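You operate a simulated robot arm through the tools that you are given. There is no shell and no other tool. Be economical: measure what you need, move in short steps, check, and stop when the job is done.

You are at the controls of a simulated two-armed robot. One attempt, no reset.

## Task
Open the drawer with a white label, fetch the jar with a purple lid and set it in the inside of the drawer with a white label and shut the label again. Then take the glass dish marked one on the top of the birch counter and put it away on the third shelf from the floor from the top of the grey shelving. Then lift the light box lid open. Do these in the order given. Set down upright: jar with a purple lid.

The check looks at the end state, three seconds after you hand in, the way a careful person would. Anything else that was tipped, shoved, dropped, spilled or broken makes it a failure. Lids that push on must go on centred and level and be pressed home; caps that screw on are set level and turned clockwise until they are tight.

## Robot
Two 6-joint arms with two-finger parallel grippers on one trunk, on a base that drives. Base frame: it is fixed to the floor where the robot stands at the start and does not move with it; the origin is under the middle of the robot, x ahead of it, y to its left, z up. Lengths are in m, angles in rad, forces in N, time in s.
The left shoulder is at the start at [-0.096, 0.177, 0.781], the right one opposite. With the tool pointing down near the work surface each hand reaches from about 0.1 to 0.66 m from the robot's upright axis, wherever it stands, measured 20 degrees to its own side. Places, roughly: drawer with a white label [0.7, 0.1, 0.7]; glass dish marked one [1.25, -0.75, 1]; inside of the drawer with a white label [0.7, 0.1, 0.7]; jar with a purple lid [1, -1, 1]; light box lid [-0.5, -1.1, 1]; third shelf from the floor of the grey shelving [1.5, -1.8, 0.9]. Payload 1.57 kg a hand.
Tool frame (each hand has its own): the origin (TCP) lies between the finger pads and is the grasp point; the fingertips stand 0.03 m ahead of it; z points along the fingers, y is the line along which they close. The gripper opens to 0.08 m. The fingers are 0.017 m wide and 0.012 m thick; the gripper's body (0.04 by 0.082 m) begins 0.08 m behind the TCP.
Orientation is that of the tool frame in the base frame, as a unit quaternion [x, y, z, w]. With the fingers straight down and closing along the base's y, the tool's x points along the base's -x, its y along +y and its z along -z.

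## Interface
- The arms move only by the tool step_arm. It takes "left_moves", "right_moves" or both (then of equal length, played together; a hand with none holds still); each is one flat list of numbers, 7 for each row, row after row: the shift along the tool's x, y, z in m, then the turn, a rotation vector about the tool's x, y, z in rad, then the gripper command, from -1 (shut) to 1 (fully open), values between in proportion. In form: [x, y, z, ax, ay, az, gripper, x, y, z, ax, ay, az, gripper, ...]. A call has 1 to 20 rows; each row is the pose to reach, as a shift and turn from the pose commanded when the call began, along the tool's axes at that moment. Each row takes 0.2 s and may step no farther than 0.05 m and 0.15 rad from the row before; otherwise, or with a gripper value out of range, the whole call is refused. Where a pose cannot be reached the arm comes as near as it can. A force on the tool above 40 N (or 10 N above the force at the start of the call, whichever is more), or a blocked arm, ends the call early, and 0.2 s more pass. Each finger travels about 0.072 m/s and halts on what it meets, pressing with about 43 N; the grip force reading is that of the motor and also rises with nothing between the fingers. The clock runs only during rows and for 0.2 s after the last one: add rows that repeat a pose to give the fingers time. The reply holds the time, the measured pose of the TCP, the force on the tool along the base axes, the opening and the grip force, in the units named above and with some noise, with the torque about the TCP (base axes, N m) and any sound that the robot's microphone picked up.
- Cameras (640 x 400 px; columns grow to the right, rows downward): "scene" is now at [0.0319, -0.0077, 1.4918]; the picture's right is [-0.13, -0.99, 0.00], its down [-0.82, 0.11, -0.56] and it looks along [0.55, -0.07, -0.83] (base axes); focal length 263 px, centre (320, 200). "left" rides on the left gripper at [0.072, 0.007, -0.122] in its tool frame; the picture's right is [-0.09, 1.00, 0.00], its down [-0.84, -0.08, -0.54] and it looks along [-0.54, -0.05, 0.84] (tool axes); focal length 238 px, centre (320, 200). "right" rides on the right gripper at [0.072, -0.007, -0.122] in its tool frame; the picture's right is [0.09, 1.00, 0.00], its down [-0.84, 0.08, -0.54] and it looks along [-0.54, 0.05, 0.84] (tool axes); focal length 238 px, centre (320, 200). There is no depth. A picture from a camera that has moved, and an enlarged one, comes with that camera's place and axes in the base frame and with its lens.
- get_image(camera): a new picture of that camera. The clock stands still meanwhile.
- slide_trunk(by): slides the trunk up (or, below 0, down) by that many m; the arms and the scene camera ride with it, the base frame stays. It gives what a move gives, with no picture.
- steer(legs): drives the robot by 1 to 6 legs, each [ahead, left, turn to the left] in m, m and rad, along the robot's own axes; the way and the turn of a leg run together, so that a leg with both is an arc; at most 1.5 m and 3.142 rad a leg. The arms and the cameras ride along, it lands a little off, and it stops where it bumps. It gives what a move gives.
- head_to(pan, tilt): turns the head with the scene camera to pan (to the left, within 2.496 rad either way) and tilt (down, from -0.506 to 1.204), counted from straight ahead of the robot. It gives what a move gives.
- zoom(camera, box): a new picture of the part [left, top, right, bottom] of that camera's present view, enlarged. The clock stands still meanwhile.
- sign_off(): hands the job in; it is judged then, once.

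Go step by step. Nothing tells you exact positions but the pictures and the camera data: compare them with the known pose of the tool, close in by small moves and look again before you grip or let go. The budget is 165 turns and 118 pictures, counting those below and the enlarged ones. Unless the task says otherwise, let go and move clear before handing in, and close with one line.

The tools are called after ">>>" as name(argument=value, ...) on one line, values as JSON. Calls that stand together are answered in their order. step_arm: Moves the arms, as the interface text tells. Its arguments: {"type":"object","properties":{"left_moves":{"type":"array"},"right_moves":{"type":"array"}},"required":[]} The other tools are called the same way: slide_trunk (by) slides the trunk up or down; steer (legs) drives the base; head_to (pan, tilt) turns the head that bears the scene camera; get_image (camera) takes a picture; zoom (camera, box) takes an enlarged picture of a part of a camera's view; sign_off () hands the job in.

At the start:

```text
time_s: 0.0
left_position: [0.4767, 0.1709, 1.0418]
left_ee_rot: [0.0, 1.0, 0.0, 0.0]
left_contact_force: [-0.6, -0.4, -0.4]
left_ft_torque: [0.01, 0.01, -0.01]
left_opening: 0.0802
left_grip_force: 0.1
right_position: [0.4495, -0.1497, 1.0904]
right_ee_rot: [0.0, 1.0, -0.001, -0.001]
right_contact_force: [0.3, 0.1, 0.2]
right_ft_torque: [0.0, 0.0, 0.0]
right_opening: 0.0798
right_grip_force: 0.1
trunk travel left (down, up): [-0.225, 0.103]
robot x, y, heading: [-0.0023, -0.002, 0.001]
head pan, tilt: [-0.133, 0.977]
```

scene: 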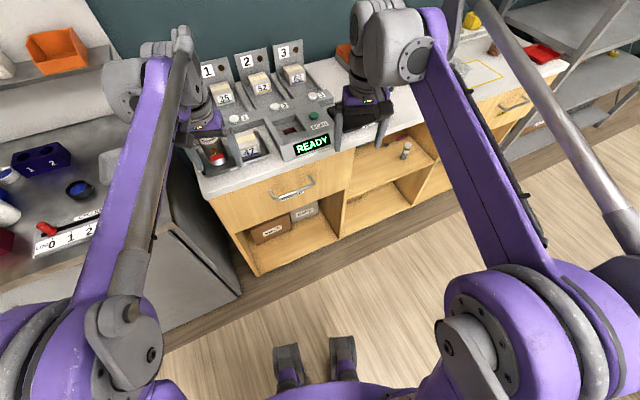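
right: 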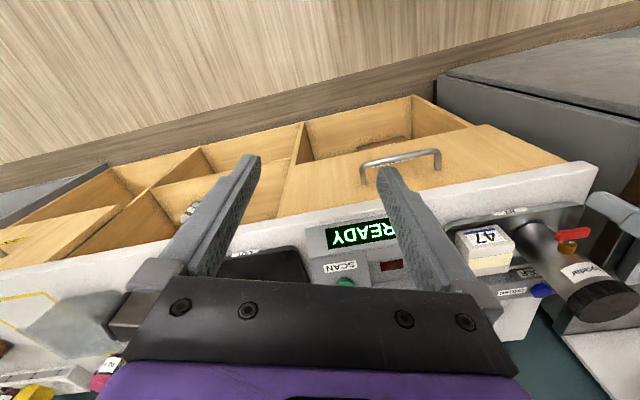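
left: 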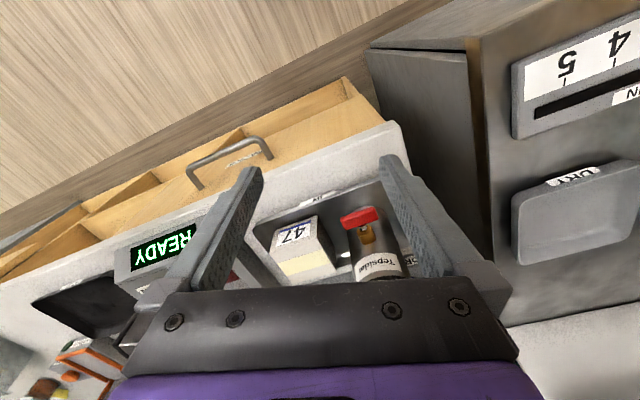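

I see the birch counter ahead with a drawer with a handle and labels; the jar and dish should be to the right. I'll look around first.

>>> head_to(pan=-0.7, tilt=0.6)

>>> get_image(camera="scene")

>>> zoom(camera="left", box=[160, 100, 320, 200])

```text
time_s: 1.0
left_position: [0.4766, 0.1703, 1.041]
left_ee_rot: [0.0, 1.0, -0.001, 0.0]
left_contact_force: [0.7, 0.7, 0.0]
left_ft_torque: [-0.01, -0.01, -0.02]
left_opening: 0.0801
left_grip_force: 0.1
right_position: [0.4485, -0.1511, 1.0916]
right_ee_rot: [0.0, 1.0, 0.0, 0.0]
right_contact_force: [0.8, -0.4, 0.1]
right_ft_torque: [0.01, -0.02, 0.03]
right_opening: 0.08
right_grip_force: 0.1
trunk travel left (down, up): [-0.225, 0.103]
robot x, y, heading: [-0.0025, 0.0013, -0.001]
head pan, tilt: [-0.7, 0.6]
```

```text
114 pictures are left
camera scene: at [0.0291, -0.0553, 1.5221], right [-0.64, -0.77, 0.0], down [-0.43, 0.36, -0.82], along [0.63, -0.53, -0.57], focal length 263 px, centre (320, 200)
```

scene: 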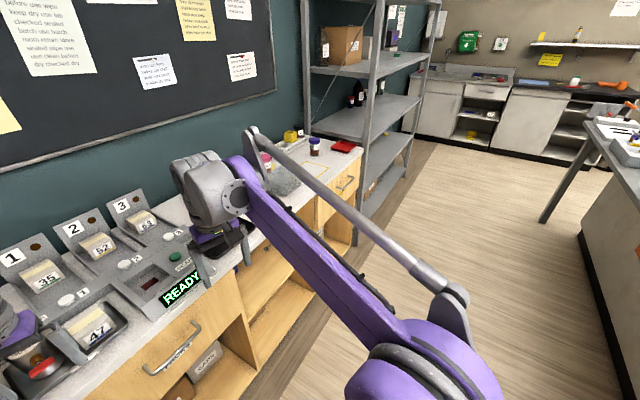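

```text
4.00 times, centred on (240, 150) of left
camera zoom: at [0.4057, 0.1784, 1.1643], right [0.09, 1.0, 0.0], down [0.84, -0.08, 0.54], along [0.54, -0.05, -0.84], focal length 953 px, centre (640, 400)
```

zoom: 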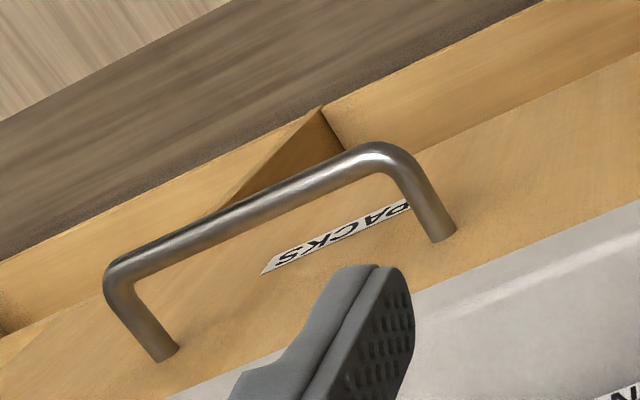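

Two drawers with handles: one near (white label "PACKS") and one at right. I'll zoom on the details.

>>> zoom(camera="scene", box=[230, 110, 390, 210])

>>> zoom(camera="scene", box=[400, 0, 640, 150])

>>> head_to(pan=-1.9, tilt=0.6)

>>> get_image(camera="scene")

```text
4.00 times, centred on (310, 160) of scene
camera zoom: at [0.0291, -0.0553, 1.5221], right [-0.64, -0.77, 0.0], down [-0.43, 0.36, -0.82], along [0.63, -0.53, -0.57], focal length 1051 px, centre (360, 360)
```

zoom: 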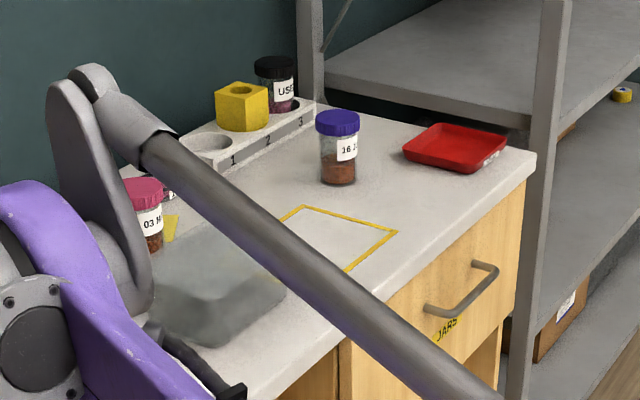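

```text
2.67 times, centred on (520, 75) of scene
camera zoom: at [0.0291, -0.0553, 1.5221], right [-0.64, -0.77, 0.0], down [-0.43, 0.36, -0.82], along [0.63, -0.53, -0.57], focal length 700 px, centre (-213, 533)
```

zoom: 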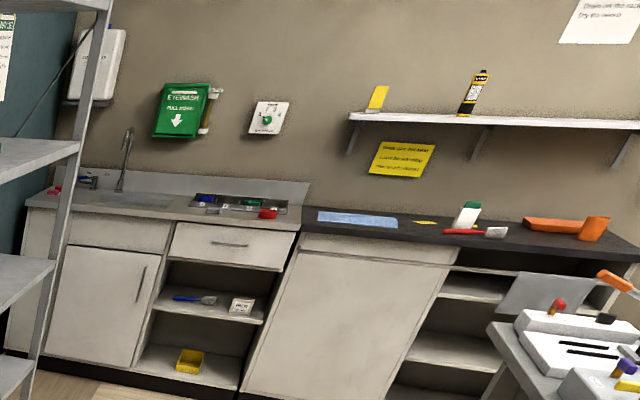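

```text
time_s: 2.4
left_position: [0.4771, 0.1719, 1.0421]
left_ee_rot: [0.0, 1.0, 0.0, 0.0]
left_contact_force: [-0.3, 0.5, 0.5]
left_ft_torque: [0.01, 0.03, -0.01]
left_opening: 0.0797
left_grip_force: 0.1
right_position: [0.4482, -0.1494, 1.0901]
right_ee_rot: [0.0, 1.0, 0.0, 0.0]
right_contact_force: [-0.8, 0.3, 0.0]
right_ft_torque: [0.03, -0.01, -0.02]
right_opening: 0.0801
right_grip_force: 0.1
trunk travel left (down, up): [-0.225, 0.103]
robot x, y, heading: [0.0019, -0.0017, 0.001]
head pan, tilt: [-1.901, 0.6]
```

```text
110 pictures are left
camera scene: at [-0.0672, -0.082, 1.5222], right [-0.95, 0.32, 0.0], down [0.18, 0.53, -0.83], along [-0.27, -0.78, -0.56], focal length 263 px, centre (320, 200)
```

scene: 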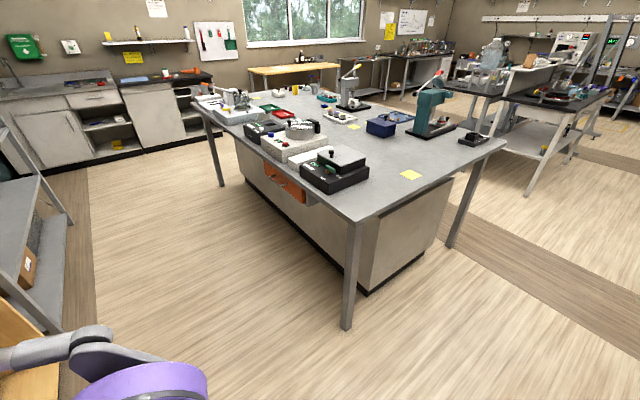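

The table holds several boxes; I'll zoom to identify the light box.

>>> zoom(camera="scene", box=[180, 60, 436, 220])

>>> zoom(camera="scene", box=[290, 130, 386, 190])

```text
2.50 times, centred on (308, 140) of scene
camera zoom: at [-0.0672, -0.082, 1.5222], right [-0.95, 0.32, 0.0], down [0.18, 0.53, -0.83], along [-0.27, -0.78, -0.56], focal length 657 px, centre (350, 350)
```

zoom: 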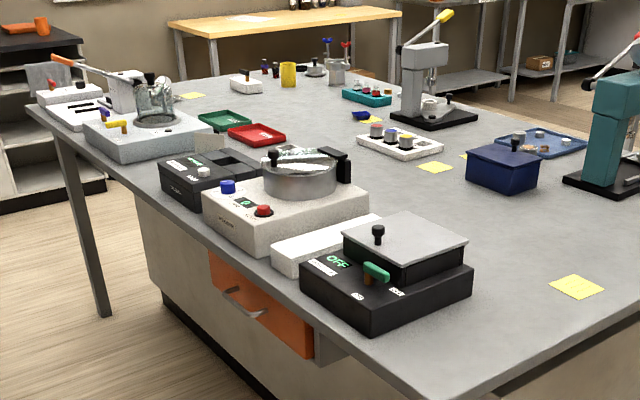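

```text
6.67 times, centred on (338, 160) of scene
camera zoom: at [-0.0672, -0.082, 1.5222], right [-0.95, 0.32, 0.0], down [0.18, 0.53, -0.83], along [-0.27, -0.78, -0.56], focal length 1751 px, centre (200, 467)
```

zoom: 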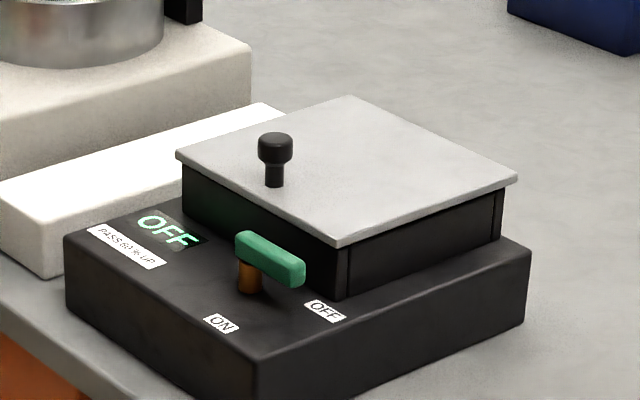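

The light box is the black box with a knobbed metal lid. The "PACKS" drawer handle I take at about (0.54, 0.01, 0.80), with the counter yawed about 0.33 rad; I'll back off and align with it.

>>> steer(legs=[[-0.15, 0, 0], [0, 0, 0.33]])

>>> head_to(pan=-0.1, tilt=0.8)

>>> get_image(camera="scene")

>>> get_image(camera="right")

```text
time_s: 4.8
left_position: [0.2434, 0.3188, 1.0415]
left_ee_rot: [-0.167, 0.986, 0.0, 0.0]
left_contact_force: [0.4, 0.0, 0.0]
left_ft_torque: [0.01, 0.0, -0.01]
left_opening: 0.0802
left_grip_force: 0.1
right_position: [0.3216, 0.0056, 1.091]
right_ee_rot: [-0.167, 0.986, 0.0, 0.0]
right_contact_force: [0.2, 0.0, 0.7]
right_ft_torque: [-0.03, -0.02, 0.01]
right_opening: 0.08
right_grip_force: 0.1
trunk travel left (down, up): [-0.225, 0.103]
robot x, y, heading: [-0.1466, -0.0001, 0.334]
head pan, tilt: [-1.901, 0.6]
```

```text
time_s: 6.6
left_position: [0.243, 0.3189, 1.0423]
left_ee_rot: [-0.167, 0.986, 0.0, 0.0]
left_contact_force: [-0.1, 0.1, -1.0]
left_ft_torque: [0.02, -0.05, 0.0]
left_opening: 0.08
left_grip_force: 0.2
right_position: [0.3221, 0.0057, 1.0917]
right_ee_rot: [-0.167, 0.986, -0.001, 0.0]
right_contact_force: [-0.7, 0.6, -0.4]
right_ft_torque: [0.01, 0.0, 0.02]
right_opening: 0.08
right_grip_force: 0.1
trunk travel left (down, up): [-0.225, 0.103]
robot x, y, heading: [-0.1512, 0.0002, 0.338]
head pan, tilt: [-0.099, 0.799]
```

```text
107 pictures are left
camera scene: at [-0.1086, 0.0071, 1.5053], right [0.23, -0.97, 0.0], down [-0.7, -0.17, -0.7], along [0.68, 0.16, -0.72], focal length 263 px, centre (320, 200)
```

scene: 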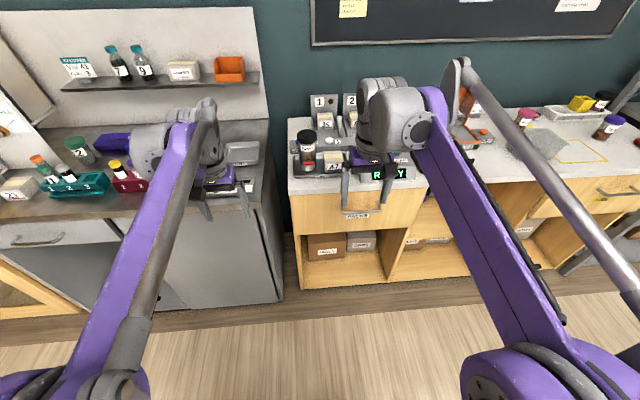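

```text
106 pictures are left
camera right: at [0.2576, -0.0259, 1.2133], right [-0.41, 0.91, 0.0], down [0.76, 0.35, 0.54], along [0.49, 0.22, -0.84], focal length 238 px, centre (320, 200)
```

right: 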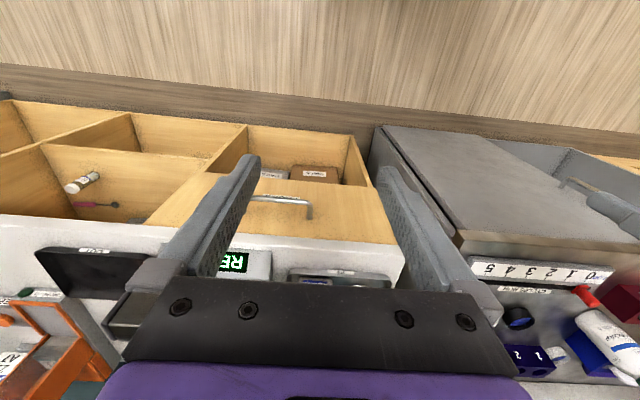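

The robot is now square to the counter. I'll zoom on the handle.

>>> zoom(camera="scene", box=[280, 140, 440, 240])

>>> zoom(camera="right", box=[200, 150, 420, 290])

>>> get_image(camera="left")

```text
4.00 times, centred on (360, 190) of scene
camera zoom: at [-0.1086, 0.0071, 1.5053], right [0.23, -0.97, 0.0], down [-0.7, -0.17, -0.7], along [0.68, 0.16, -0.72], focal length 1051 px, centre (160, 240)
```

zoom: 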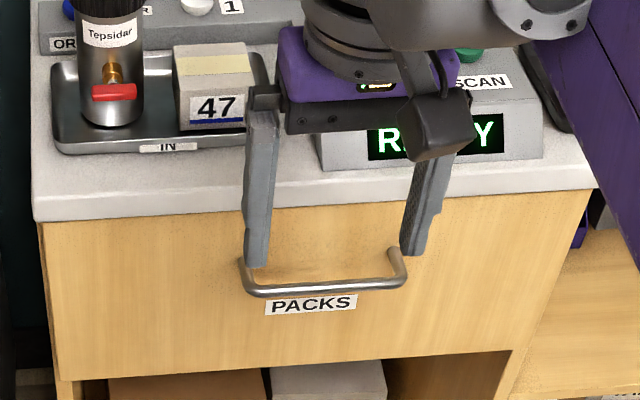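

```text
2.86 times, centred on (310, 220) of right
camera zoom: at [0.2576, -0.0259, 1.2133], right [-0.41, 0.91, 0.0], down [0.76, 0.35, 0.54], along [0.49, 0.22, -0.84], focal length 681 px, centre (349, 143)
```

zoom: 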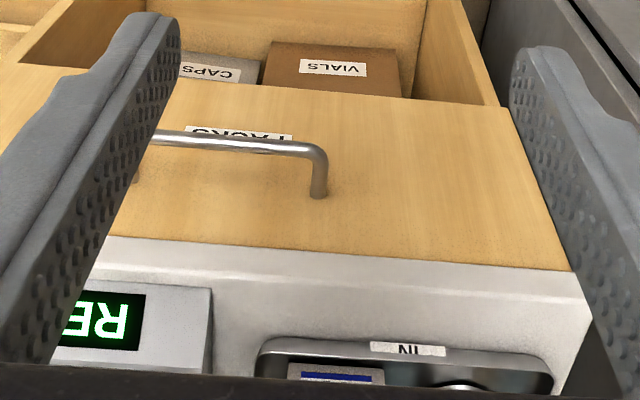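

```text
103 pictures are left
camera left: at [0.1741, 0.3014, 1.1643], right [-0.24, 0.97, 0.0], down [0.82, 0.2, 0.54], along [0.53, 0.13, -0.84], focal length 238 px, centre (320, 200)
```

left: 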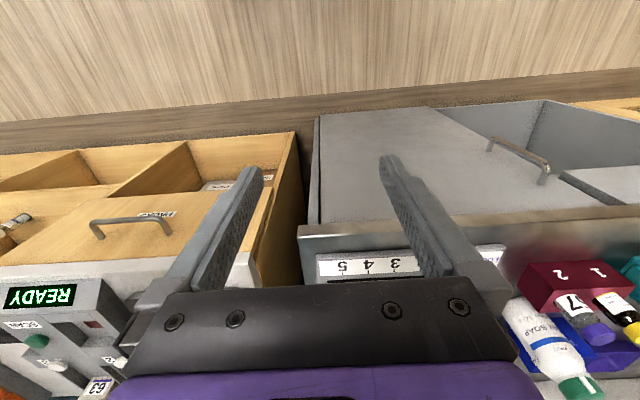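

Handle roughly at (0.555, 0.007, 0.78), 0.67 m ahead of the robot. I'll turn the right hand to point forward with fingers closing vertically, lowering it well in front of the drawer.

>>> step_arm(right_moves=[0, -0.005, 0.017, -0.0806, -0.0806, 0.0806, 1, 0, -0.01, 0.034, -0.1612, -0.1612, 0.1612, 1, 0, -0.015, 0.051, -0.2418, -0.2418, 0.2418, 1, 0, -0.02, 0.068, -0.3224, -0.3224, 0.3224, 1, 0, -0.025, 0.085, -0.403, -0.403, 0.403, 1, 0, -0.03, 0.102, -0.4836, -0.4836, 0.4836, 1, 0, -0.035, 0.119, -0.5642, -0.5642, 0.5642, 1, 0, -0.04, 0.136, -0.6448, -0.6448, 0.6448, 1, 0, -0.045, 0.153, -0.7254, -0.7254, 0.7254, 1, 0, -0.05, 0.17, -0.806, -0.806, 0.806, 1, 0, -0.055, 0.187, -0.8866, -0.8866, 0.8866, 1, 0, -0.06, 0.204, -0.9672, -0.9672, 0.9672, 1, 0, -0.065, 0.221, -1.0478, -1.0478, 1.0478, 1, 0, -0.07, 0.238, -1.1284, -1.1284, 1.1284, 1, 0, -0.075, 0.255, -1.209, -1.209, 1.209, 1, 0, -0.075, 0.255, -1.209, -1.209, 1.209, 1])

>>> get_image(camera="right")

>>> get_image(camera="scene")

```text
time_s: 10.0
left_position: [0.2447, 0.3177, 1.0418]
left_ee_rot: [-0.167, 0.986, 0.0, 0.0]
left_contact_force: [0.3, 1.0, -0.6]
left_ft_torque: [0.01, -0.03, 0.02]
left_opening: 0.08
left_grip_force: 0.0
right_position: [0.3769, -0.0597, 0.8747]
right_ee_rot: [0.41, 0.576, 0.576, 0.41]
right_contact_force: [0.3, 0.3, -0.4]
right_ft_torque: [0.0, 0.01, -0.01]
right_opening: 0.0802
right_grip_force: 0.1
right hand out of reach, approached as far as the arm can: row 14, 15, 16
trunk travel left (down, up): [-0.225, 0.103]
robot x, y, heading: [-0.1531, -0.0004, 0.336]
head pan, tilt: [-0.099, 0.799]
```

```text
102 pictures are left
camera right: at [0.2387, -0.0331, 0.8698], right [-0.03, 0.09, 1.0], down [-0.24, -0.97, 0.08], along [0.97, -0.23, 0.05], focal length 238 px, centre (320, 200)
```

right: 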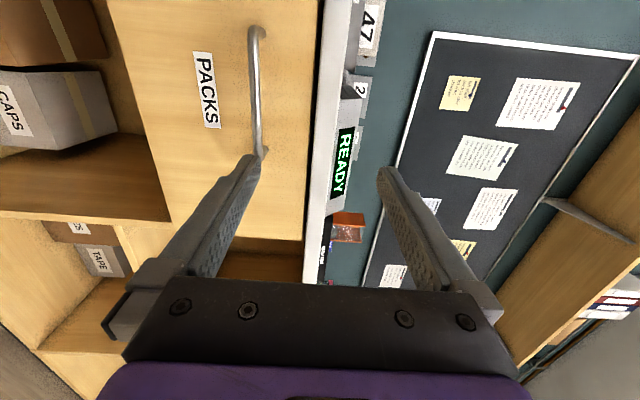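

```text
101 pictures are left
camera scene: at [-0.1089, 0.0069, 1.5053], right [0.23, -0.97, 0.0], down [-0.7, -0.17, -0.7], along [0.68, 0.16, -0.72], focal length 263 px, centre (320, 200)
```

scene: 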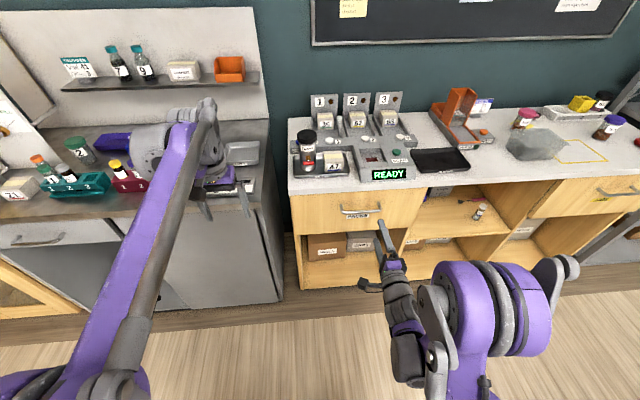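

The forward grasp pose works; bar is at about z 0.80, centred laterally. I'll tuck the left arm back and lower the trunk so the arm isn't at its limit.

>>> step_arm(left_moves=[0.04, 0, -0.02, 0, 0, 0, 1, 0.08, 0, -0.04, 0, 0, 0, 1, 0.12, 0, -0.06, 0, 0, 0, 1, 0.16, 0, -0.08, 0, 0, 0, 1, 0.2, 0, -0.1, 0, 0, 0, 1])

>>> slide_trunk(by=-0.12)

>>> step_arm(right_moves=[0, 0, 0.02, 0, 0, 0, 1, 0, 0, 0.05, 0, 0, 0, 1, 0, 0, 0.05, 0, 0, 0, 1])

>>> get_image(camera="right")

```text
time_s: 11.2
left_position: [0.0526, 0.2518, 1.1409]
left_ee_rot: [-0.167, 0.986, 0.0, 0.0]
left_contact_force: [-0.6, -0.3, 0.1]
left_ft_torque: [0.01, -0.01, 0.02]
left_opening: 0.08
left_grip_force: 0.1
right_position: [0.3755, -0.0599, 0.8766]
right_ee_rot: [0.41, 0.576, 0.576, 0.41]
right_contact_force: [-0.1, -0.1, -0.3]
right_ft_torque: [-0.02, -0.02, 0.0]
right_opening: 0.0799
right_grip_force: 0.2
trunk travel left (down, up): [-0.225, 0.103]
robot x, y, heading: [-0.1485, 0.0001, 0.332]
head pan, tilt: [-0.099, 0.799]
```

```text
time_s: 12.7
left_position: [0.0531, 0.2532, 1.0217]
left_ee_rot: [-0.167, 0.986, 0.0, 0.0]
left_contact_force: [-0.3, 0.3, 0.1]
left_ft_torque: [0.01, 0.0, 0.04]
left_opening: 0.08
left_grip_force: 0.1
right_position: [0.375, -0.0578, 0.7568]
right_ee_rot: [0.409, 0.576, 0.576, 0.411]
right_contact_force: [-0.2, -0.2, 0.7]
right_ft_torque: [0.02, 0.01, -0.02]
right_opening: 0.0799
right_grip_force: 0.1
trunk travel left (down, up): [-0.105, 0.223]
robot x, y, heading: [-0.1466, 0.0003, 0.339]
head pan, tilt: [-0.099, 0.799]
```

```text
time_s: 13.5
left_position: [0.0547, 0.2528, 1.0228]
left_ee_rot: [-0.167, 0.986, 0.0, 0.0]
left_contact_force: [-0.9, 0.4, -0.2]
left_ft_torque: [0.02, -0.02, -0.01]
left_opening: 0.08
left_grip_force: 0.1
right_position: [0.425, -0.0421, 0.757]
right_ee_rot: [0.41, 0.577, 0.576, 0.41]
right_contact_force: [-0.8, -0.1, -0.5]
right_ft_torque: [-0.03, -0.01, -0.04]
right_opening: 0.0797
right_grip_force: 0.1
trunk travel left (down, up): [-0.105, 0.223]
robot x, y, heading: [-0.1484, -0.0008, 0.335]
head pan, tilt: [-0.099, 0.799]
```

```text
100 pictures are left
camera right: at [0.2866, -0.0156, 0.7508], right [-0.03, 0.09, 1.0], down [-0.24, -0.97, 0.08], along [0.97, -0.23, 0.05], focal length 238 px, centre (320, 200)
```

right: 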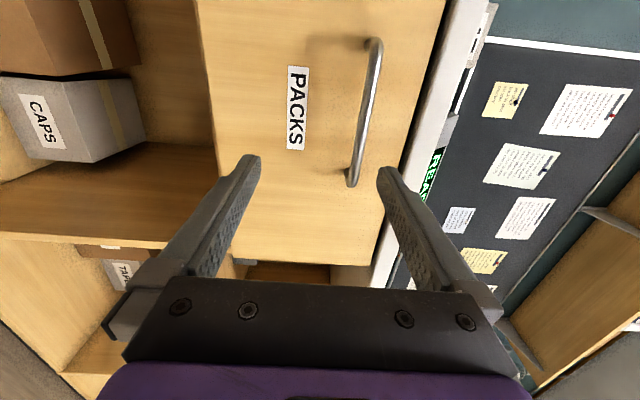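

Bar mid at (0.549, 0.007, 0.801). Move up 0.044 and forward about 0.12, then look.

>>> step_arm(right_moves=[0, 0.022, 0.0, 0, 0, 0, 1, 0, 0.044, 0.02, 0, 0, 0, 1, 0, 0.044, 0.05, 0, 0, 0, 1, 0, 0.044, 0.08, 0, 0, 0, 1, 0, 0.044, 0.08, 0, 0, 0, 1])

>>> get_image(camera="right")

>>> zoom(camera="scene", box=[280, 160, 440, 260])

```text
time_s: 14.7
left_position: [0.0541, 0.2527, 1.0234]
left_ee_rot: [-0.166, 0.986, 0.0, 0.0]
left_contact_force: [-0.2, -0.1, -0.2]
left_ft_torque: [0.04, 0.0, 0.05]
left_opening: 0.0799
left_grip_force: 0.1
right_position: [0.4998, -0.0158, 0.8016]
right_ee_rot: [0.41, 0.576, 0.576, 0.41]
right_contact_force: [-0.1, 0.1, -1.1]
right_ft_torque: [-0.01, 0.01, -0.03]
right_opening: 0.0798
right_grip_force: 0.0
trunk travel left (down, up): [-0.105, 0.223]
robot x, y, heading: [-0.1492, 0.0003, 0.334]
head pan, tilt: [-0.099, 0.799]
```

```text
99 pictures are left
camera right: at [0.3629, 0.0111, 0.7953], right [-0.03, 0.09, 1.0], down [-0.24, -0.97, 0.08], along [0.97, -0.23, 0.05], focal length 238 px, centre (320, 200)
```

right: 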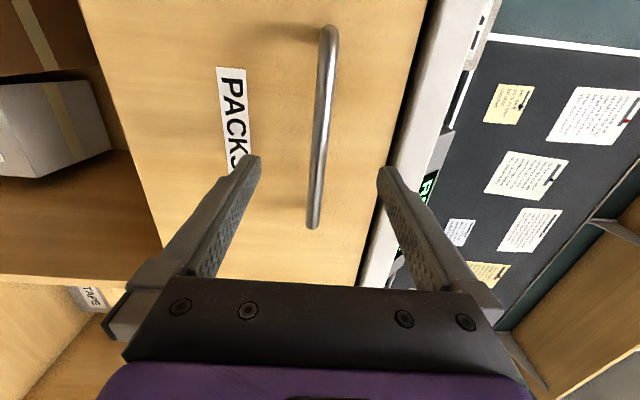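

```text
4.00 times, centred on (360, 210) of scene
camera zoom: at [-0.0914, 0.0131, 1.3849], right [0.23, -0.97, 0.0], down [-0.7, -0.17, -0.7], along [0.68, 0.16, -0.72], focal length 1051 px, centre (160, 160)
```

zoom: 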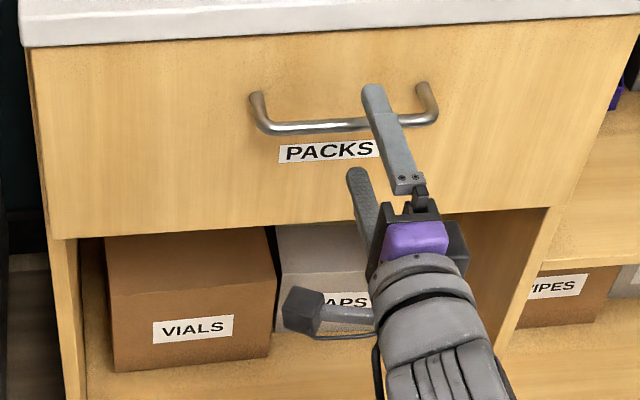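

Bar is vertically centred between the fingers. Advance 0.042 and left 0.015, then close.

>>> step_arm(right_moves=[0.015, 0, 0.02, 0, 0, 0, 1, 0.015, 0, 0.042, 0, 0, 0, 1, 0.015, 0, 0.042, 0, 0, 0, 0.2, 0.015, 0, 0.042, 0, 0, 0, -0.5, 0.015, 0, 0.042, 0, 0, 0, -1, 0.015, 0, 0.042, 0, 0, 0, -1, 0.015, 0, 0.042, 0, 0, 0, -1])

>>> get_image(camera="right")

```text
time_s: 16.3
left_position: [0.0556, 0.2526, 1.0211]
left_ee_rot: [-0.166, 0.986, 0.0, 0.0]
left_contact_force: [0.2, -0.5, -0.1]
left_ft_torque: [-0.01, -0.01, 0.04]
left_opening: 0.0799
left_grip_force: 0.0
right_position: [0.5356, 0.0143, 0.8001]
right_ee_rot: [0.409, 0.576, 0.577, 0.409]
right_contact_force: [2.1, 0.9, -2.4]
right_ft_torque: [0.01, -0.02, -0.05]
right_opening: 0.0117
right_grip_force: 29.3
trunk travel left (down, up): [-0.105, 0.223]
robot x, y, heading: [-0.1494, 0.0005, 0.335]
head pan, tilt: [-0.099, 0.799]
```

```text
97 pictures are left
camera right: at [0.3981, 0.0396, 0.7938], right [-0.03, 0.09, 1.0], down [-0.24, -0.97, 0.08], along [0.97, -0.23, 0.05], focal length 238 px, centre (320, 200)
```

right: 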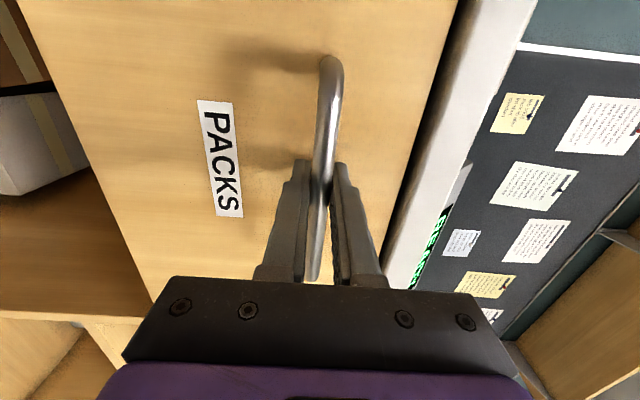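

The bar is gripped (opening 0.012). Pull straight back 0.2 m.

>>> step_arm(right_moves=[0, 0, -0.015, 0, 0, 0, -1, 0, 0, -0.035, 0, 0, 0, -1, 0, 0, -0.06, 0, 0, 0, -1, 0, 0, -0.085, 0, 0, 0, -1, 0, 0, -0.11, 0, 0, 0, -1, 0, 0, -0.135, 0, 0, 0, -1, 0, 0, -0.16, 0, 0, 0, -1, 0, 0, -0.185, 0, 0, 0, -1, 0, 0, -0.2, 0, 0, 0, -1, 0, 0, -0.2, 0, 0, 0, -1])

>>> get_image(camera="scene")

```text
time_s: 18.5
left_position: [0.0561, 0.2539, 1.0205]
left_ee_rot: [-0.167, 0.986, 0.0, 0.0]
left_contact_force: [0.0, -0.7, -0.3]
left_ft_torque: [0.02, -0.01, -0.01]
left_opening: 0.0797
left_grip_force: 0.1
right_position: [0.3464, -0.0521, 0.7991]
right_ee_rot: [0.409, 0.577, 0.576, 0.41]
right_contact_force: [-7.9, 21.4, -28.8]
right_ft_torque: [0.12, 0.03, 0.03]
right_opening: 0.0116
right_grip_force: 29.0
trunk travel left (down, up): [-0.105, 0.223]
robot x, y, heading: [-0.153, -0.0017, 0.335]
head pan, tilt: [-0.099, 0.799]
```

```text
96 pictures are left
camera scene: at [-0.0901, 0.0154, 1.3847], right [0.23, -0.97, 0.0], down [-0.7, -0.17, -0.7], along [0.68, 0.16, -0.72], focal length 263 px, centre (320, 200)
```

scene: 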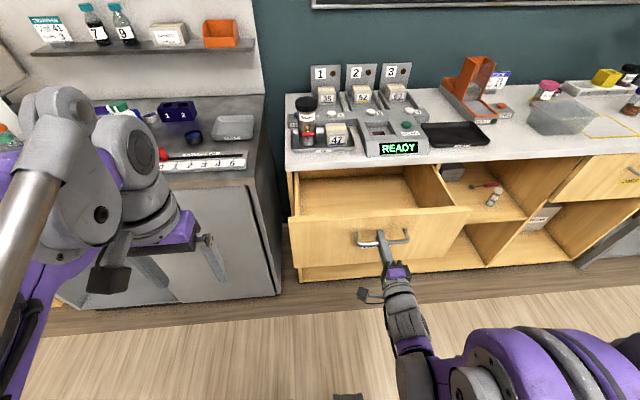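

The drawer is open 0.2 m and empty. Release, then reverse the base to clear it.

>>> step_arm(right_moves=[0, 0, 0, 0, 0, 0, 0, 0, 0, 0, 0, 0, 0, 0.5, 0, 0, 0, 0, 0, 0, 0.5, 0, 0, -0.01, 0, 0, 0, 0.5])

>>> steer(legs=[[-0.2, 0, 0]])

>>> get_image(camera="scene")

```text
time_s: 19.5
left_position: [0.0545, 0.2524, 1.0221]
left_ee_rot: [-0.167, 0.986, 0.0, 0.0]
left_contact_force: [0.2, 0.5, 0.4]
left_ft_torque: [-0.01, 0.02, 0.0]
left_opening: 0.0796
left_grip_force: 0.0
right_position: [0.3354, -0.0561, 0.8008]
right_ee_rot: [0.41, 0.576, 0.576, 0.41]
right_contact_force: [-0.6, -0.1, 0.3]
right_ft_torque: [0.01, -0.01, 0.01]
right_opening: 0.06
right_grip_force: 0.0
trunk travel left (down, up): [-0.105, 0.223]
robot x, y, heading: [-0.1516, -0.0004, 0.336]
head pan, tilt: [-0.099, 0.799]
```

```text
time_s: 21.1
left_position: [-0.1357, 0.1871, 1.0216]
left_ee_rot: [-0.168, 0.986, 0.0, 0.0]
left_contact_force: [-0.2, 0.3, -0.6]
left_ft_torque: [-0.03, 0.02, -0.01]
left_opening: 0.0799
left_grip_force: 0.2
right_position: [0.1467, -0.1219, 0.8006]
right_ee_rot: [0.409, 0.577, 0.577, 0.409]
right_contact_force: [0.1, -0.1, 0.3]
right_ft_torque: [0.01, 0.03, 0.0]
right_opening: 0.0599
right_grip_force: 0.1
trunk travel left (down, up): [-0.105, 0.223]
robot x, y, heading: [-0.3367, -0.0629, 0.337]
head pan, tilt: [-0.099, 0.799]
```

```text
95 pictures are left
camera scene: at [-0.2801, -0.0526, 1.3849], right [0.23, -0.97, 0.0], down [-0.7, -0.17, -0.7], along [0.68, 0.16, -0.72], focal length 263 px, centre (320, 200)
```

scene: 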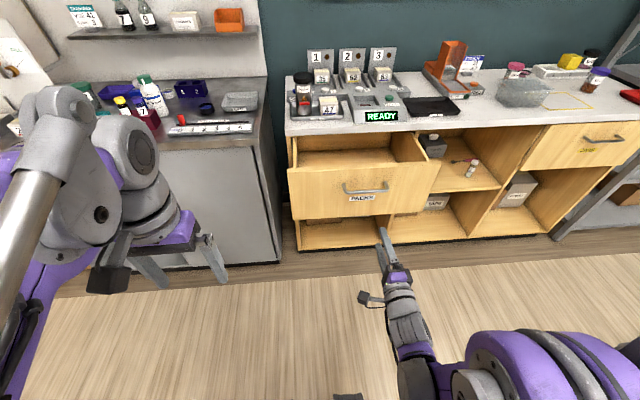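

Drawer stands open. I'll raise the trunk, return the right hand to pointing down, and drive right toward the jar.

>>> slide_trunk(by=0.12)

>>> step_arm(right_moves=[0, 0.015, 0, 0.0806, 0.0806, -0.0806, 1, 0, 0.03, 0, 0.1612, 0.1612, -0.1612, 1, 0, 0.045, 0, 0.2418, 0.2418, -0.2418, 1, 0, 0.06, 0, 0.3224, 0.3224, -0.3224, 1, 0, 0.075, 0, 0.403, 0.403, -0.403, 1, 0, 0.09, 0, 0.4836, 0.4836, -0.4836, 1, 0, 0.105, 0, 0.5642, 0.5642, -0.5642, 1, 0, 0.12, 0, 0.6448, 0.6448, -0.6448, 1, 0, 0.135, 0, 0.7254, 0.7254, -0.7254, 1, 0, 0.15, 0, 0.806, 0.806, -0.806, 1, 0, 0.165, 0, 0.8866, 0.8866, -0.8866, 1, 0, 0.18, -0.02, 0.9672, 0.9672, -0.9672, 1, 0, 0.195, -0.04, 1.0478, 1.0478, -1.0478, 1, 0, 0.21, -0.06, 1.1284, 1.1284, -1.1284, 1, 0, 0.225, -0.08, 1.209, 1.209, -1.209, 1, 0, 0.225, -0.1, 1.209, 1.209, -1.209, 1])

>>> steer(legs=[[0, -0.9, 0]])

>>> head_to(pan=-0.1, tilt=0.6)

>>> get_image(camera="scene")

```text
time_s: 22.6
left_position: [-0.134, 0.1872, 1.1419]
left_ee_rot: [-0.168, 0.986, 0.0, 0.0]
left_contact_force: [0.6, 0.3, -0.1]
left_ft_torque: [-0.01, 0.02, -0.02]
left_opening: 0.0795
left_grip_force: 0.1
right_position: [0.1476, -0.1215, 0.9205]
right_ee_rot: [0.408, 0.577, 0.577, 0.409]
right_contact_force: [0.1, -0.2, 0.3]
right_ft_torque: [-0.02, -0.03, 0.0]
right_opening: 0.06
right_grip_force: 0.1
trunk travel left (down, up): [-0.225, 0.103]
robot x, y, heading: [-0.3399, -0.065, 0.339]
head pan, tilt: [-0.099, 0.799]
```

```text
time_s: 26.0
left_position: [-0.1356, 0.1875, 1.1425]
left_ee_rot: [-0.168, 0.986, 0.0, 0.0]
left_contact_force: [-0.6, -0.7, 0.4]
left_ft_torque: [0.07, 0.0, 0.01]
left_opening: 0.08
left_grip_force: 0.0
right_position: [0.0528, -0.1552, 1.1464]
right_ee_rot: [-0.167, 0.986, 0.0, 0.001]
right_contact_force: [0.2, -0.7, -0.1]
right_ft_torque: [0.02, 0.01, -0.01]
right_opening: 0.0804
right_grip_force: 0.1
trunk travel left (down, up): [-0.225, 0.103]
robot x, y, heading: [-0.3347, -0.069, 0.337]
head pan, tilt: [-0.099, 0.799]
```

```text
time_s: 34.2
left_position: [0.1636, -0.6596, 1.1414]
left_ee_rot: [-0.168, 0.986, 0.0, -0.001]
left_contact_force: [0.0, 0.4, -0.2]
left_ft_torque: [0.0, -0.02, -0.05]
left_opening: 0.0798
left_grip_force: 0.3
right_position: [0.3512, -1.0011, 1.1454]
right_ee_rot: [-0.168, 0.986, 0.0, -0.001]
right_contact_force: [0.5, 0.3, 0.1]
right_ft_torque: [0.02, 0.01, -0.01]
right_opening: 0.0798
right_grip_force: 0.1
trunk travel left (down, up): [-0.225, 0.103]
robot x, y, heading: [-0.0408, -0.9128, 0.337]
head pan, tilt: [-0.099, 0.799]
```

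```text
time_s: 35.0
left_position: [0.1623, -0.6586, 1.1415]
left_ee_rot: [-0.169, 0.986, 0.0, 0.0]
left_contact_force: [-0.1, -0.3, 0.0]
left_ft_torque: [0.0, -0.01, -0.01]
left_opening: 0.0799
left_grip_force: 0.0
right_position: [0.3517, -1.0004, 1.145]
right_ee_rot: [-0.169, 0.986, 0.0, 0.0]
right_contact_force: [-0.6, -0.6, -1.1]
right_ft_torque: [-0.01, 0.02, -0.01]
right_opening: 0.0799
right_grip_force: 0.1
trunk travel left (down, up): [-0.225, 0.103]
robot x, y, heading: [-0.0435, -0.9134, 0.344]
head pan, tilt: [-0.099, 0.6]
```

```text
94 pictures are left
camera scene: at [0.0083, -0.9031, 1.5221], right [0.24, -0.97, 0.0], down [-0.55, -0.13, -0.82], along [0.8, 0.2, -0.57], focal length 263 px, centre (320, 200)
```

scene: 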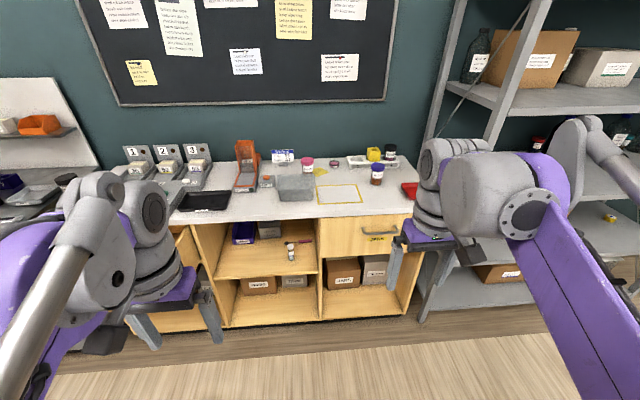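

>>> zoom(camera="scene", box=[224, 120, 448, 260])

>>> zoom(camera="scene", box=[400, 0, 640, 150])

```text
2.86 times, centred on (336, 190) of scene
camera zoom: at [0.0083, -0.9031, 1.5221], right [0.24, -0.97, 0.0], down [-0.55, -0.13, -0.82], along [0.8, 0.2, -0.57], focal length 750 px, centre (274, 229)
```

zoom: 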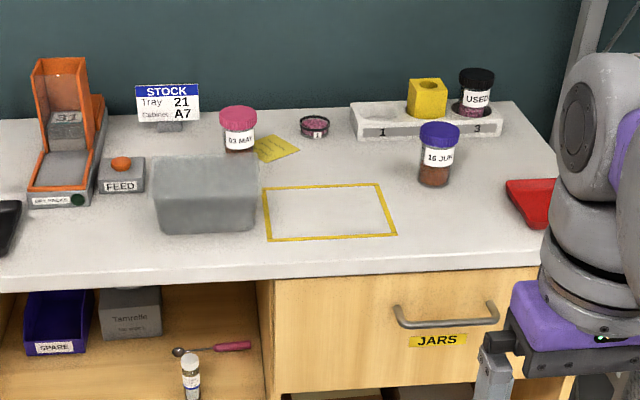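

```text
2.67 times, centred on (520, 75) of scene
camera zoom: at [0.0083, -0.9031, 1.5221], right [0.24, -0.97, 0.0], down [-0.55, -0.13, -0.82], along [0.8, 0.2, -0.57], focal length 700 px, centre (-213, 533)
```

zoom: 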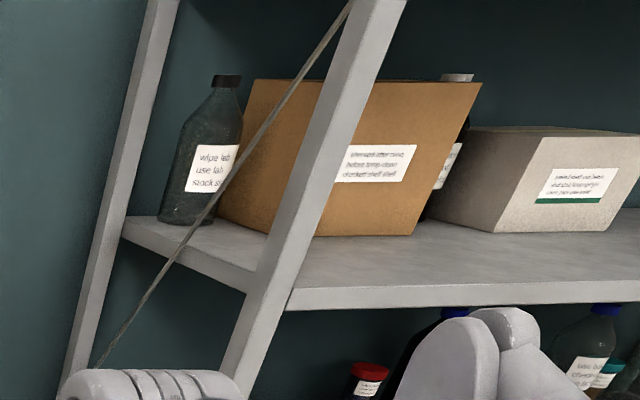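

The dish marked "1" is the small petri dish with pink content behind; jar "16 JUN" with purple lid stands right of the yellow frame, near (1.05, -0.90). I'll drive up to the counter.

>>> steer(legs=[[0, -0.16, 0], [0.42, 0, 0]])

>>> get_image(camera="right")

>>> get_image(camera="scene")

```text
time_s: 39.3
left_position: [0.6222, -0.6644, 1.1418]
left_ee_rot: [-0.171, 0.985, 0.0, 0.001]
left_contact_force: [0.4, -0.6, 0.2]
left_ft_torque: [-0.04, 0.02, 0.01]
left_opening: 0.0799
left_grip_force: 0.1
right_position: [0.812, -1.0061, 1.1448]
right_ee_rot: [-0.17, 0.985, 0.0, 0.0]
right_contact_force: [0.3, 0.3, 0.8]
right_ft_torque: [0.05, -0.01, 0.02]
right_opening: 0.0801
right_grip_force: 0.1
trunk travel left (down, up): [-0.225, 0.103]
robot x, y, heading: [0.4193, -0.9192, 0.343]
head pan, tilt: [-0.099, 0.6]
```

```text
91 pictures are left
camera right: at [0.7477, -1.0372, 1.2678], right [-0.42, 0.91, 0.0], down [0.76, 0.35, 0.54], along [0.49, 0.23, -0.84], focal length 238 px, centre (320, 200)
```

right: 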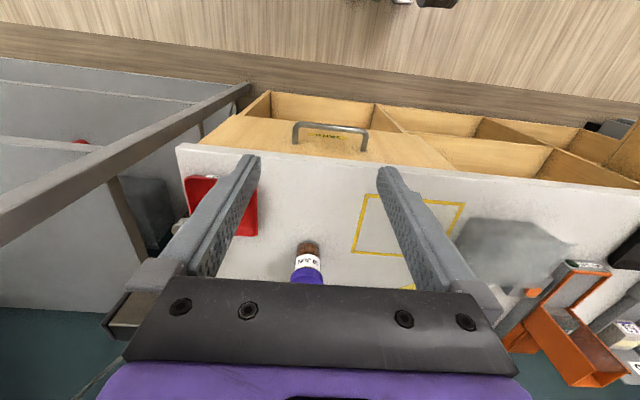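

```text
90 pictures are left
camera scene: at [0.4688, -0.909, 1.5222], right [0.24, -0.97, 0.0], down [-0.55, -0.14, -0.83], along [0.8, 0.2, -0.56], focal length 263 px, centre (320, 200)
```

scene: 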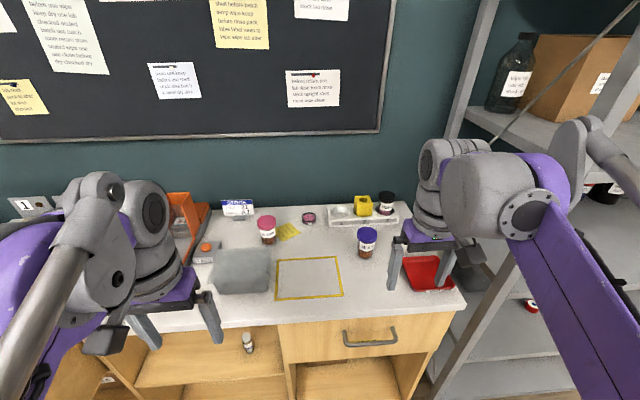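

Jar is about (1.065, -0.905), 0.27 m ahead of the right TCP. Move over it at safe height and look.

>>> step_arm(right_moves=[-0.04, 0.002, 0, 0, 0, 0, 1, -0.08, 0.004, 0, 0, 0, 0, 1, -0.12, 0.006, 0, 0, 0, 0, 1, -0.16, 0.008, 0.01, 0, 0, 0, 1, -0.2, 0.01, 0.02, 0, 0, 0, 1, -0.24, 0.01, 0.03, 0, 0, 0, 1, -0.24, 0.01, 0.03, 0, 0, 0, 1])

>>> get_image(camera="right")

>>> zoom(camera="scene", box=[256, 160, 512, 320])

```text
time_s: 40.9
left_position: [0.6229, -0.6644, 1.142]
left_ee_rot: [-0.17, 0.985, 0.001, 0.0]
left_contact_force: [-1.1, 0.3, -0.7]
left_ft_torque: [0.03, -0.02, 0.02]
left_opening: 0.0799
left_grip_force: 0.1
right_position: [1.0131, -0.9228, 1.0985]
right_ee_rot: [-0.17, 0.985, 0.0, 0.0]
right_contact_force: [-0.5, 0.5, -0.7]
right_ft_torque: [0.0, -0.04, -0.03]
right_opening: 0.0798
right_grip_force: 0.1
right hand out of reach, approached as far as the arm can: row 5, 6, 7
trunk travel left (down, up): [-0.225, 0.103]
robot x, y, heading: [0.4192, -0.9205, 0.342]
head pan, tilt: [-0.099, 0.6]
```

```text
89 pictures are left
camera right: at [0.9485, -0.9554, 1.221], right [-0.42, 0.91, 0.0], down [0.76, 0.35, 0.54], along [0.49, 0.23, -0.84], focal length 238 px, centre (320, 200)
```

right: 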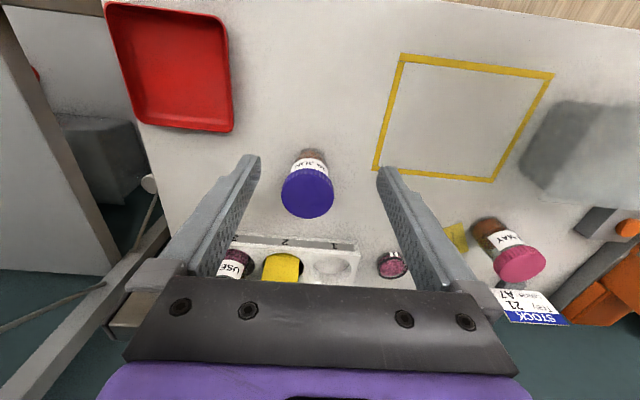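

```text
2.50 times, centred on (384, 240) of scene
camera zoom: at [0.4683, -0.9091, 1.5222], right [0.24, -0.97, 0.0], down [-0.55, -0.14, -0.83], along [0.8, 0.2, -0.56], focal length 657 px, centre (160, 100)
```

zoom: 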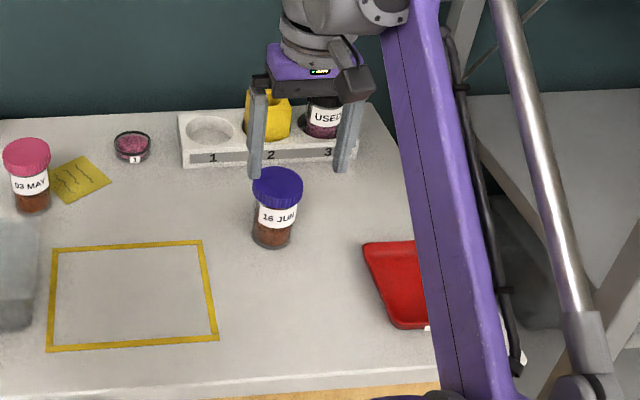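

The arm is near its reach limit, so I'll drive 0.06 forward.

>>> steer(legs=[[0.06, 0, 0]])

>>> get_image(camera="right")

```text
time_s: 41.8
left_position: [0.6797, -0.6439, 1.1423]
left_ee_rot: [-0.17, 0.985, -0.001, 0.0]
left_contact_force: [0.8, 0.2, 1.2]
left_ft_torque: [0.02, 0.0, -0.01]
left_opening: 0.0803
left_grip_force: 0.0
right_position: [1.0716, -0.9034, 1.098]
right_ee_rot: [-0.17, 0.985, 0.0, 0.0]
right_contact_force: [-0.4, -0.3, -1.1]
right_ft_torque: [0.04, 0.01, -0.01]
right_opening: 0.08
right_grip_force: 0.0
trunk travel left (down, up): [-0.225, 0.103]
robot x, y, heading: [0.4746, -0.8987, 0.34]
head pan, tilt: [-0.099, 0.6]
```

```text
87 pictures are left
camera right: at [1.0064, -0.9349, 1.2208], right [-0.42, 0.91, 0.0], down [0.76, 0.35, 0.54], along [0.49, 0.23, -0.84], focal length 238 px, centre (320, 200)
```

right: 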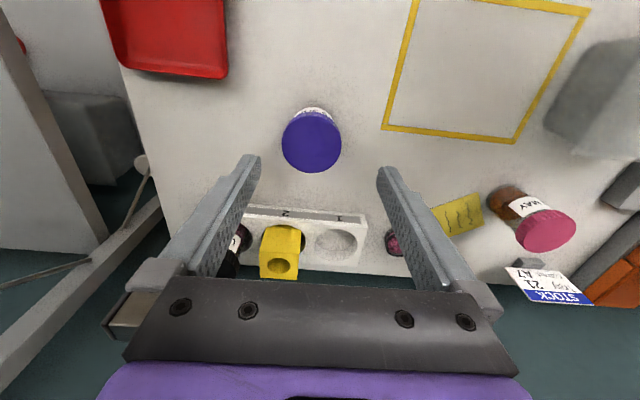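

Lid top is near z 0.985, centred at (1.081, -0.910). Adjust and descend part way.

>>> step_arm(right_moves=[-0.0065, -0.009, 0, 0, 0, 0, 1, -0.0065, -0.009, 0.03, 0, 0, 0, 1, -0.0065, -0.009, 0.06, 0, 0, 0, 1, -0.0065, -0.009, 0.06, 0, 0, 0, 1])

>>> get_image(camera="right")

>>> zoom(camera="scene", box=[256, 200, 480, 340])

```text
time_s: 42.8
left_position: [0.6799, -0.6437, 1.1411]
left_ee_rot: [-0.171, 0.985, 0.0, 0.0]
left_contact_force: [-0.8, 0.3, -0.2]
left_ft_torque: [0.0, 0.02, -0.02]
left_opening: 0.0798
left_grip_force: 0.1
right_position: [1.0789, -0.9093, 1.0366]
right_ee_rot: [-0.17, 0.985, 0.0, 0.0]
right_contact_force: [-0.3, -0.2, -0.7]
right_ft_torque: [-0.04, 0.02, 0.03]
right_opening: 0.0798
right_grip_force: 0.0
right hand out of reach, approached as far as the arm can: row 1
trunk travel left (down, up): [-0.225, 0.103]
robot x, y, heading: [0.4757, -0.8958, 0.342]
head pan, tilt: [-0.099, 0.6]
```

```text
86 pictures are left
camera right: at [1.0139, -0.9409, 1.1598], right [-0.42, 0.91, 0.0], down [0.76, 0.35, 0.54], along [0.49, 0.23, -0.84], focal length 238 px, centre (320, 200)
```

right: 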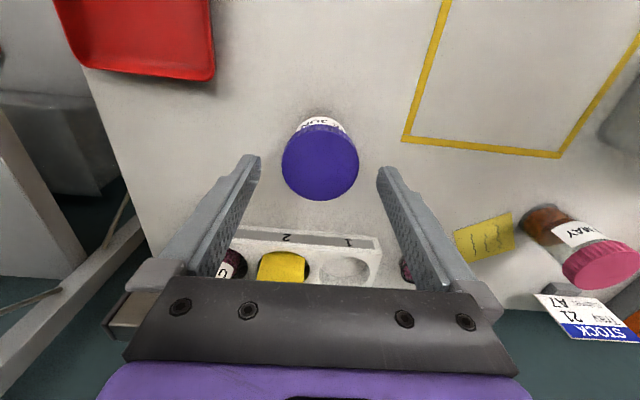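

```text
2.86 times, centred on (368, 270) of scene
camera zoom: at [0.5256, -0.8887, 1.5222], right [0.24, -0.97, 0.0], down [-0.55, -0.14, -0.83], along [0.8, 0.2, -0.56], focal length 750 px, centre (183, 0)
```

zoom: 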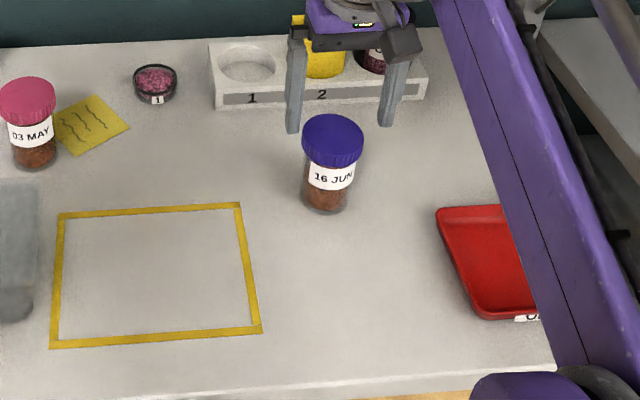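

Jar is centred between the fingers; descend 0.078 and grip.

>>> step_arm(right_moves=[-0.005, 0.001, 0.03, 0, 0, 0, 1, -0.005, 0.001, 0.06, 0, 0, 0, 1, -0.005, 0.001, 0.078, 0, 0, 0, 1, -0.005, 0.001, 0.078, 0, 0, 0, 1])

>>> get_image(camera="right")

>>> zoom(camera="scene", box=[256, 200, 480, 340])

```text
time_s: 43.8
left_position: [0.6801, -0.6444, 1.1414]
left_ee_rot: [-0.169, 0.986, 0.0, 0.0]
left_contact_force: [0.8, 0.1, -0.2]
left_ft_torque: [0.02, 0.01, 0.0]
left_opening: 0.0801
left_grip_force: 0.1
right_position: [1.0829, -0.9047, 0.9606]
right_ee_rot: [-0.17, 0.985, 0.0, 0.0]
right_contact_force: [-0.3, 0.5, 0.0]
right_ft_torque: [0.03, 0.0, 0.02]
right_opening: 0.0802
right_grip_force: 0.0
trunk travel left (down, up): [-0.225, 0.103]
robot x, y, heading: [0.4742, -0.8977, 0.34]
head pan, tilt: [-0.099, 0.6]
```

```text
84 pictures are left
camera right: at [1.0184, -0.9372, 1.0831], right [-0.42, 0.91, 0.0], down [0.76, 0.35, 0.54], along [0.49, 0.23, -0.84], focal length 238 px, centre (320, 200)
```

right: 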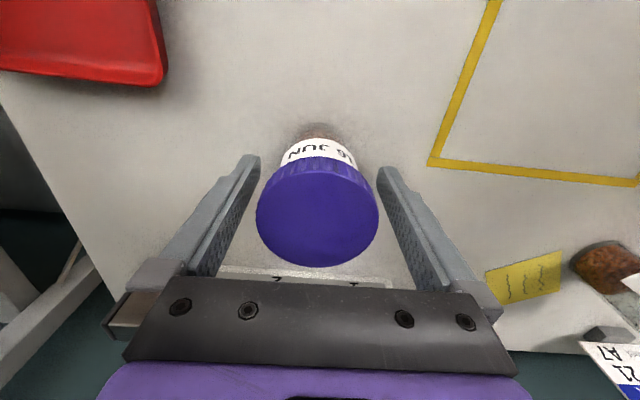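

```text
2.86 times, centred on (368, 270) of scene
camera zoom: at [0.5254, -0.8888, 1.5222], right [0.24, -0.97, 0.0], down [-0.55, -0.14, -0.83], along [0.8, 0.2, -0.56], focal length 750 px, centre (183, 0)
```

zoom: 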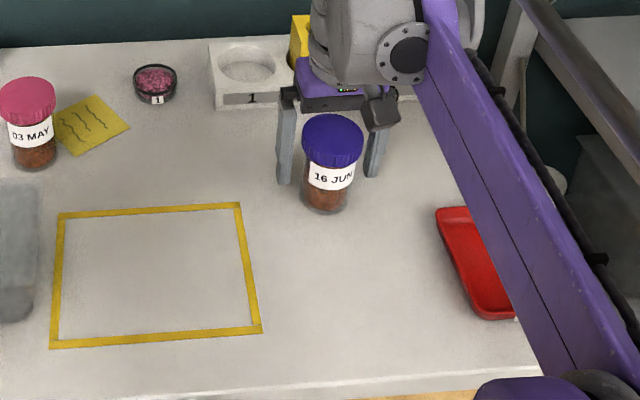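

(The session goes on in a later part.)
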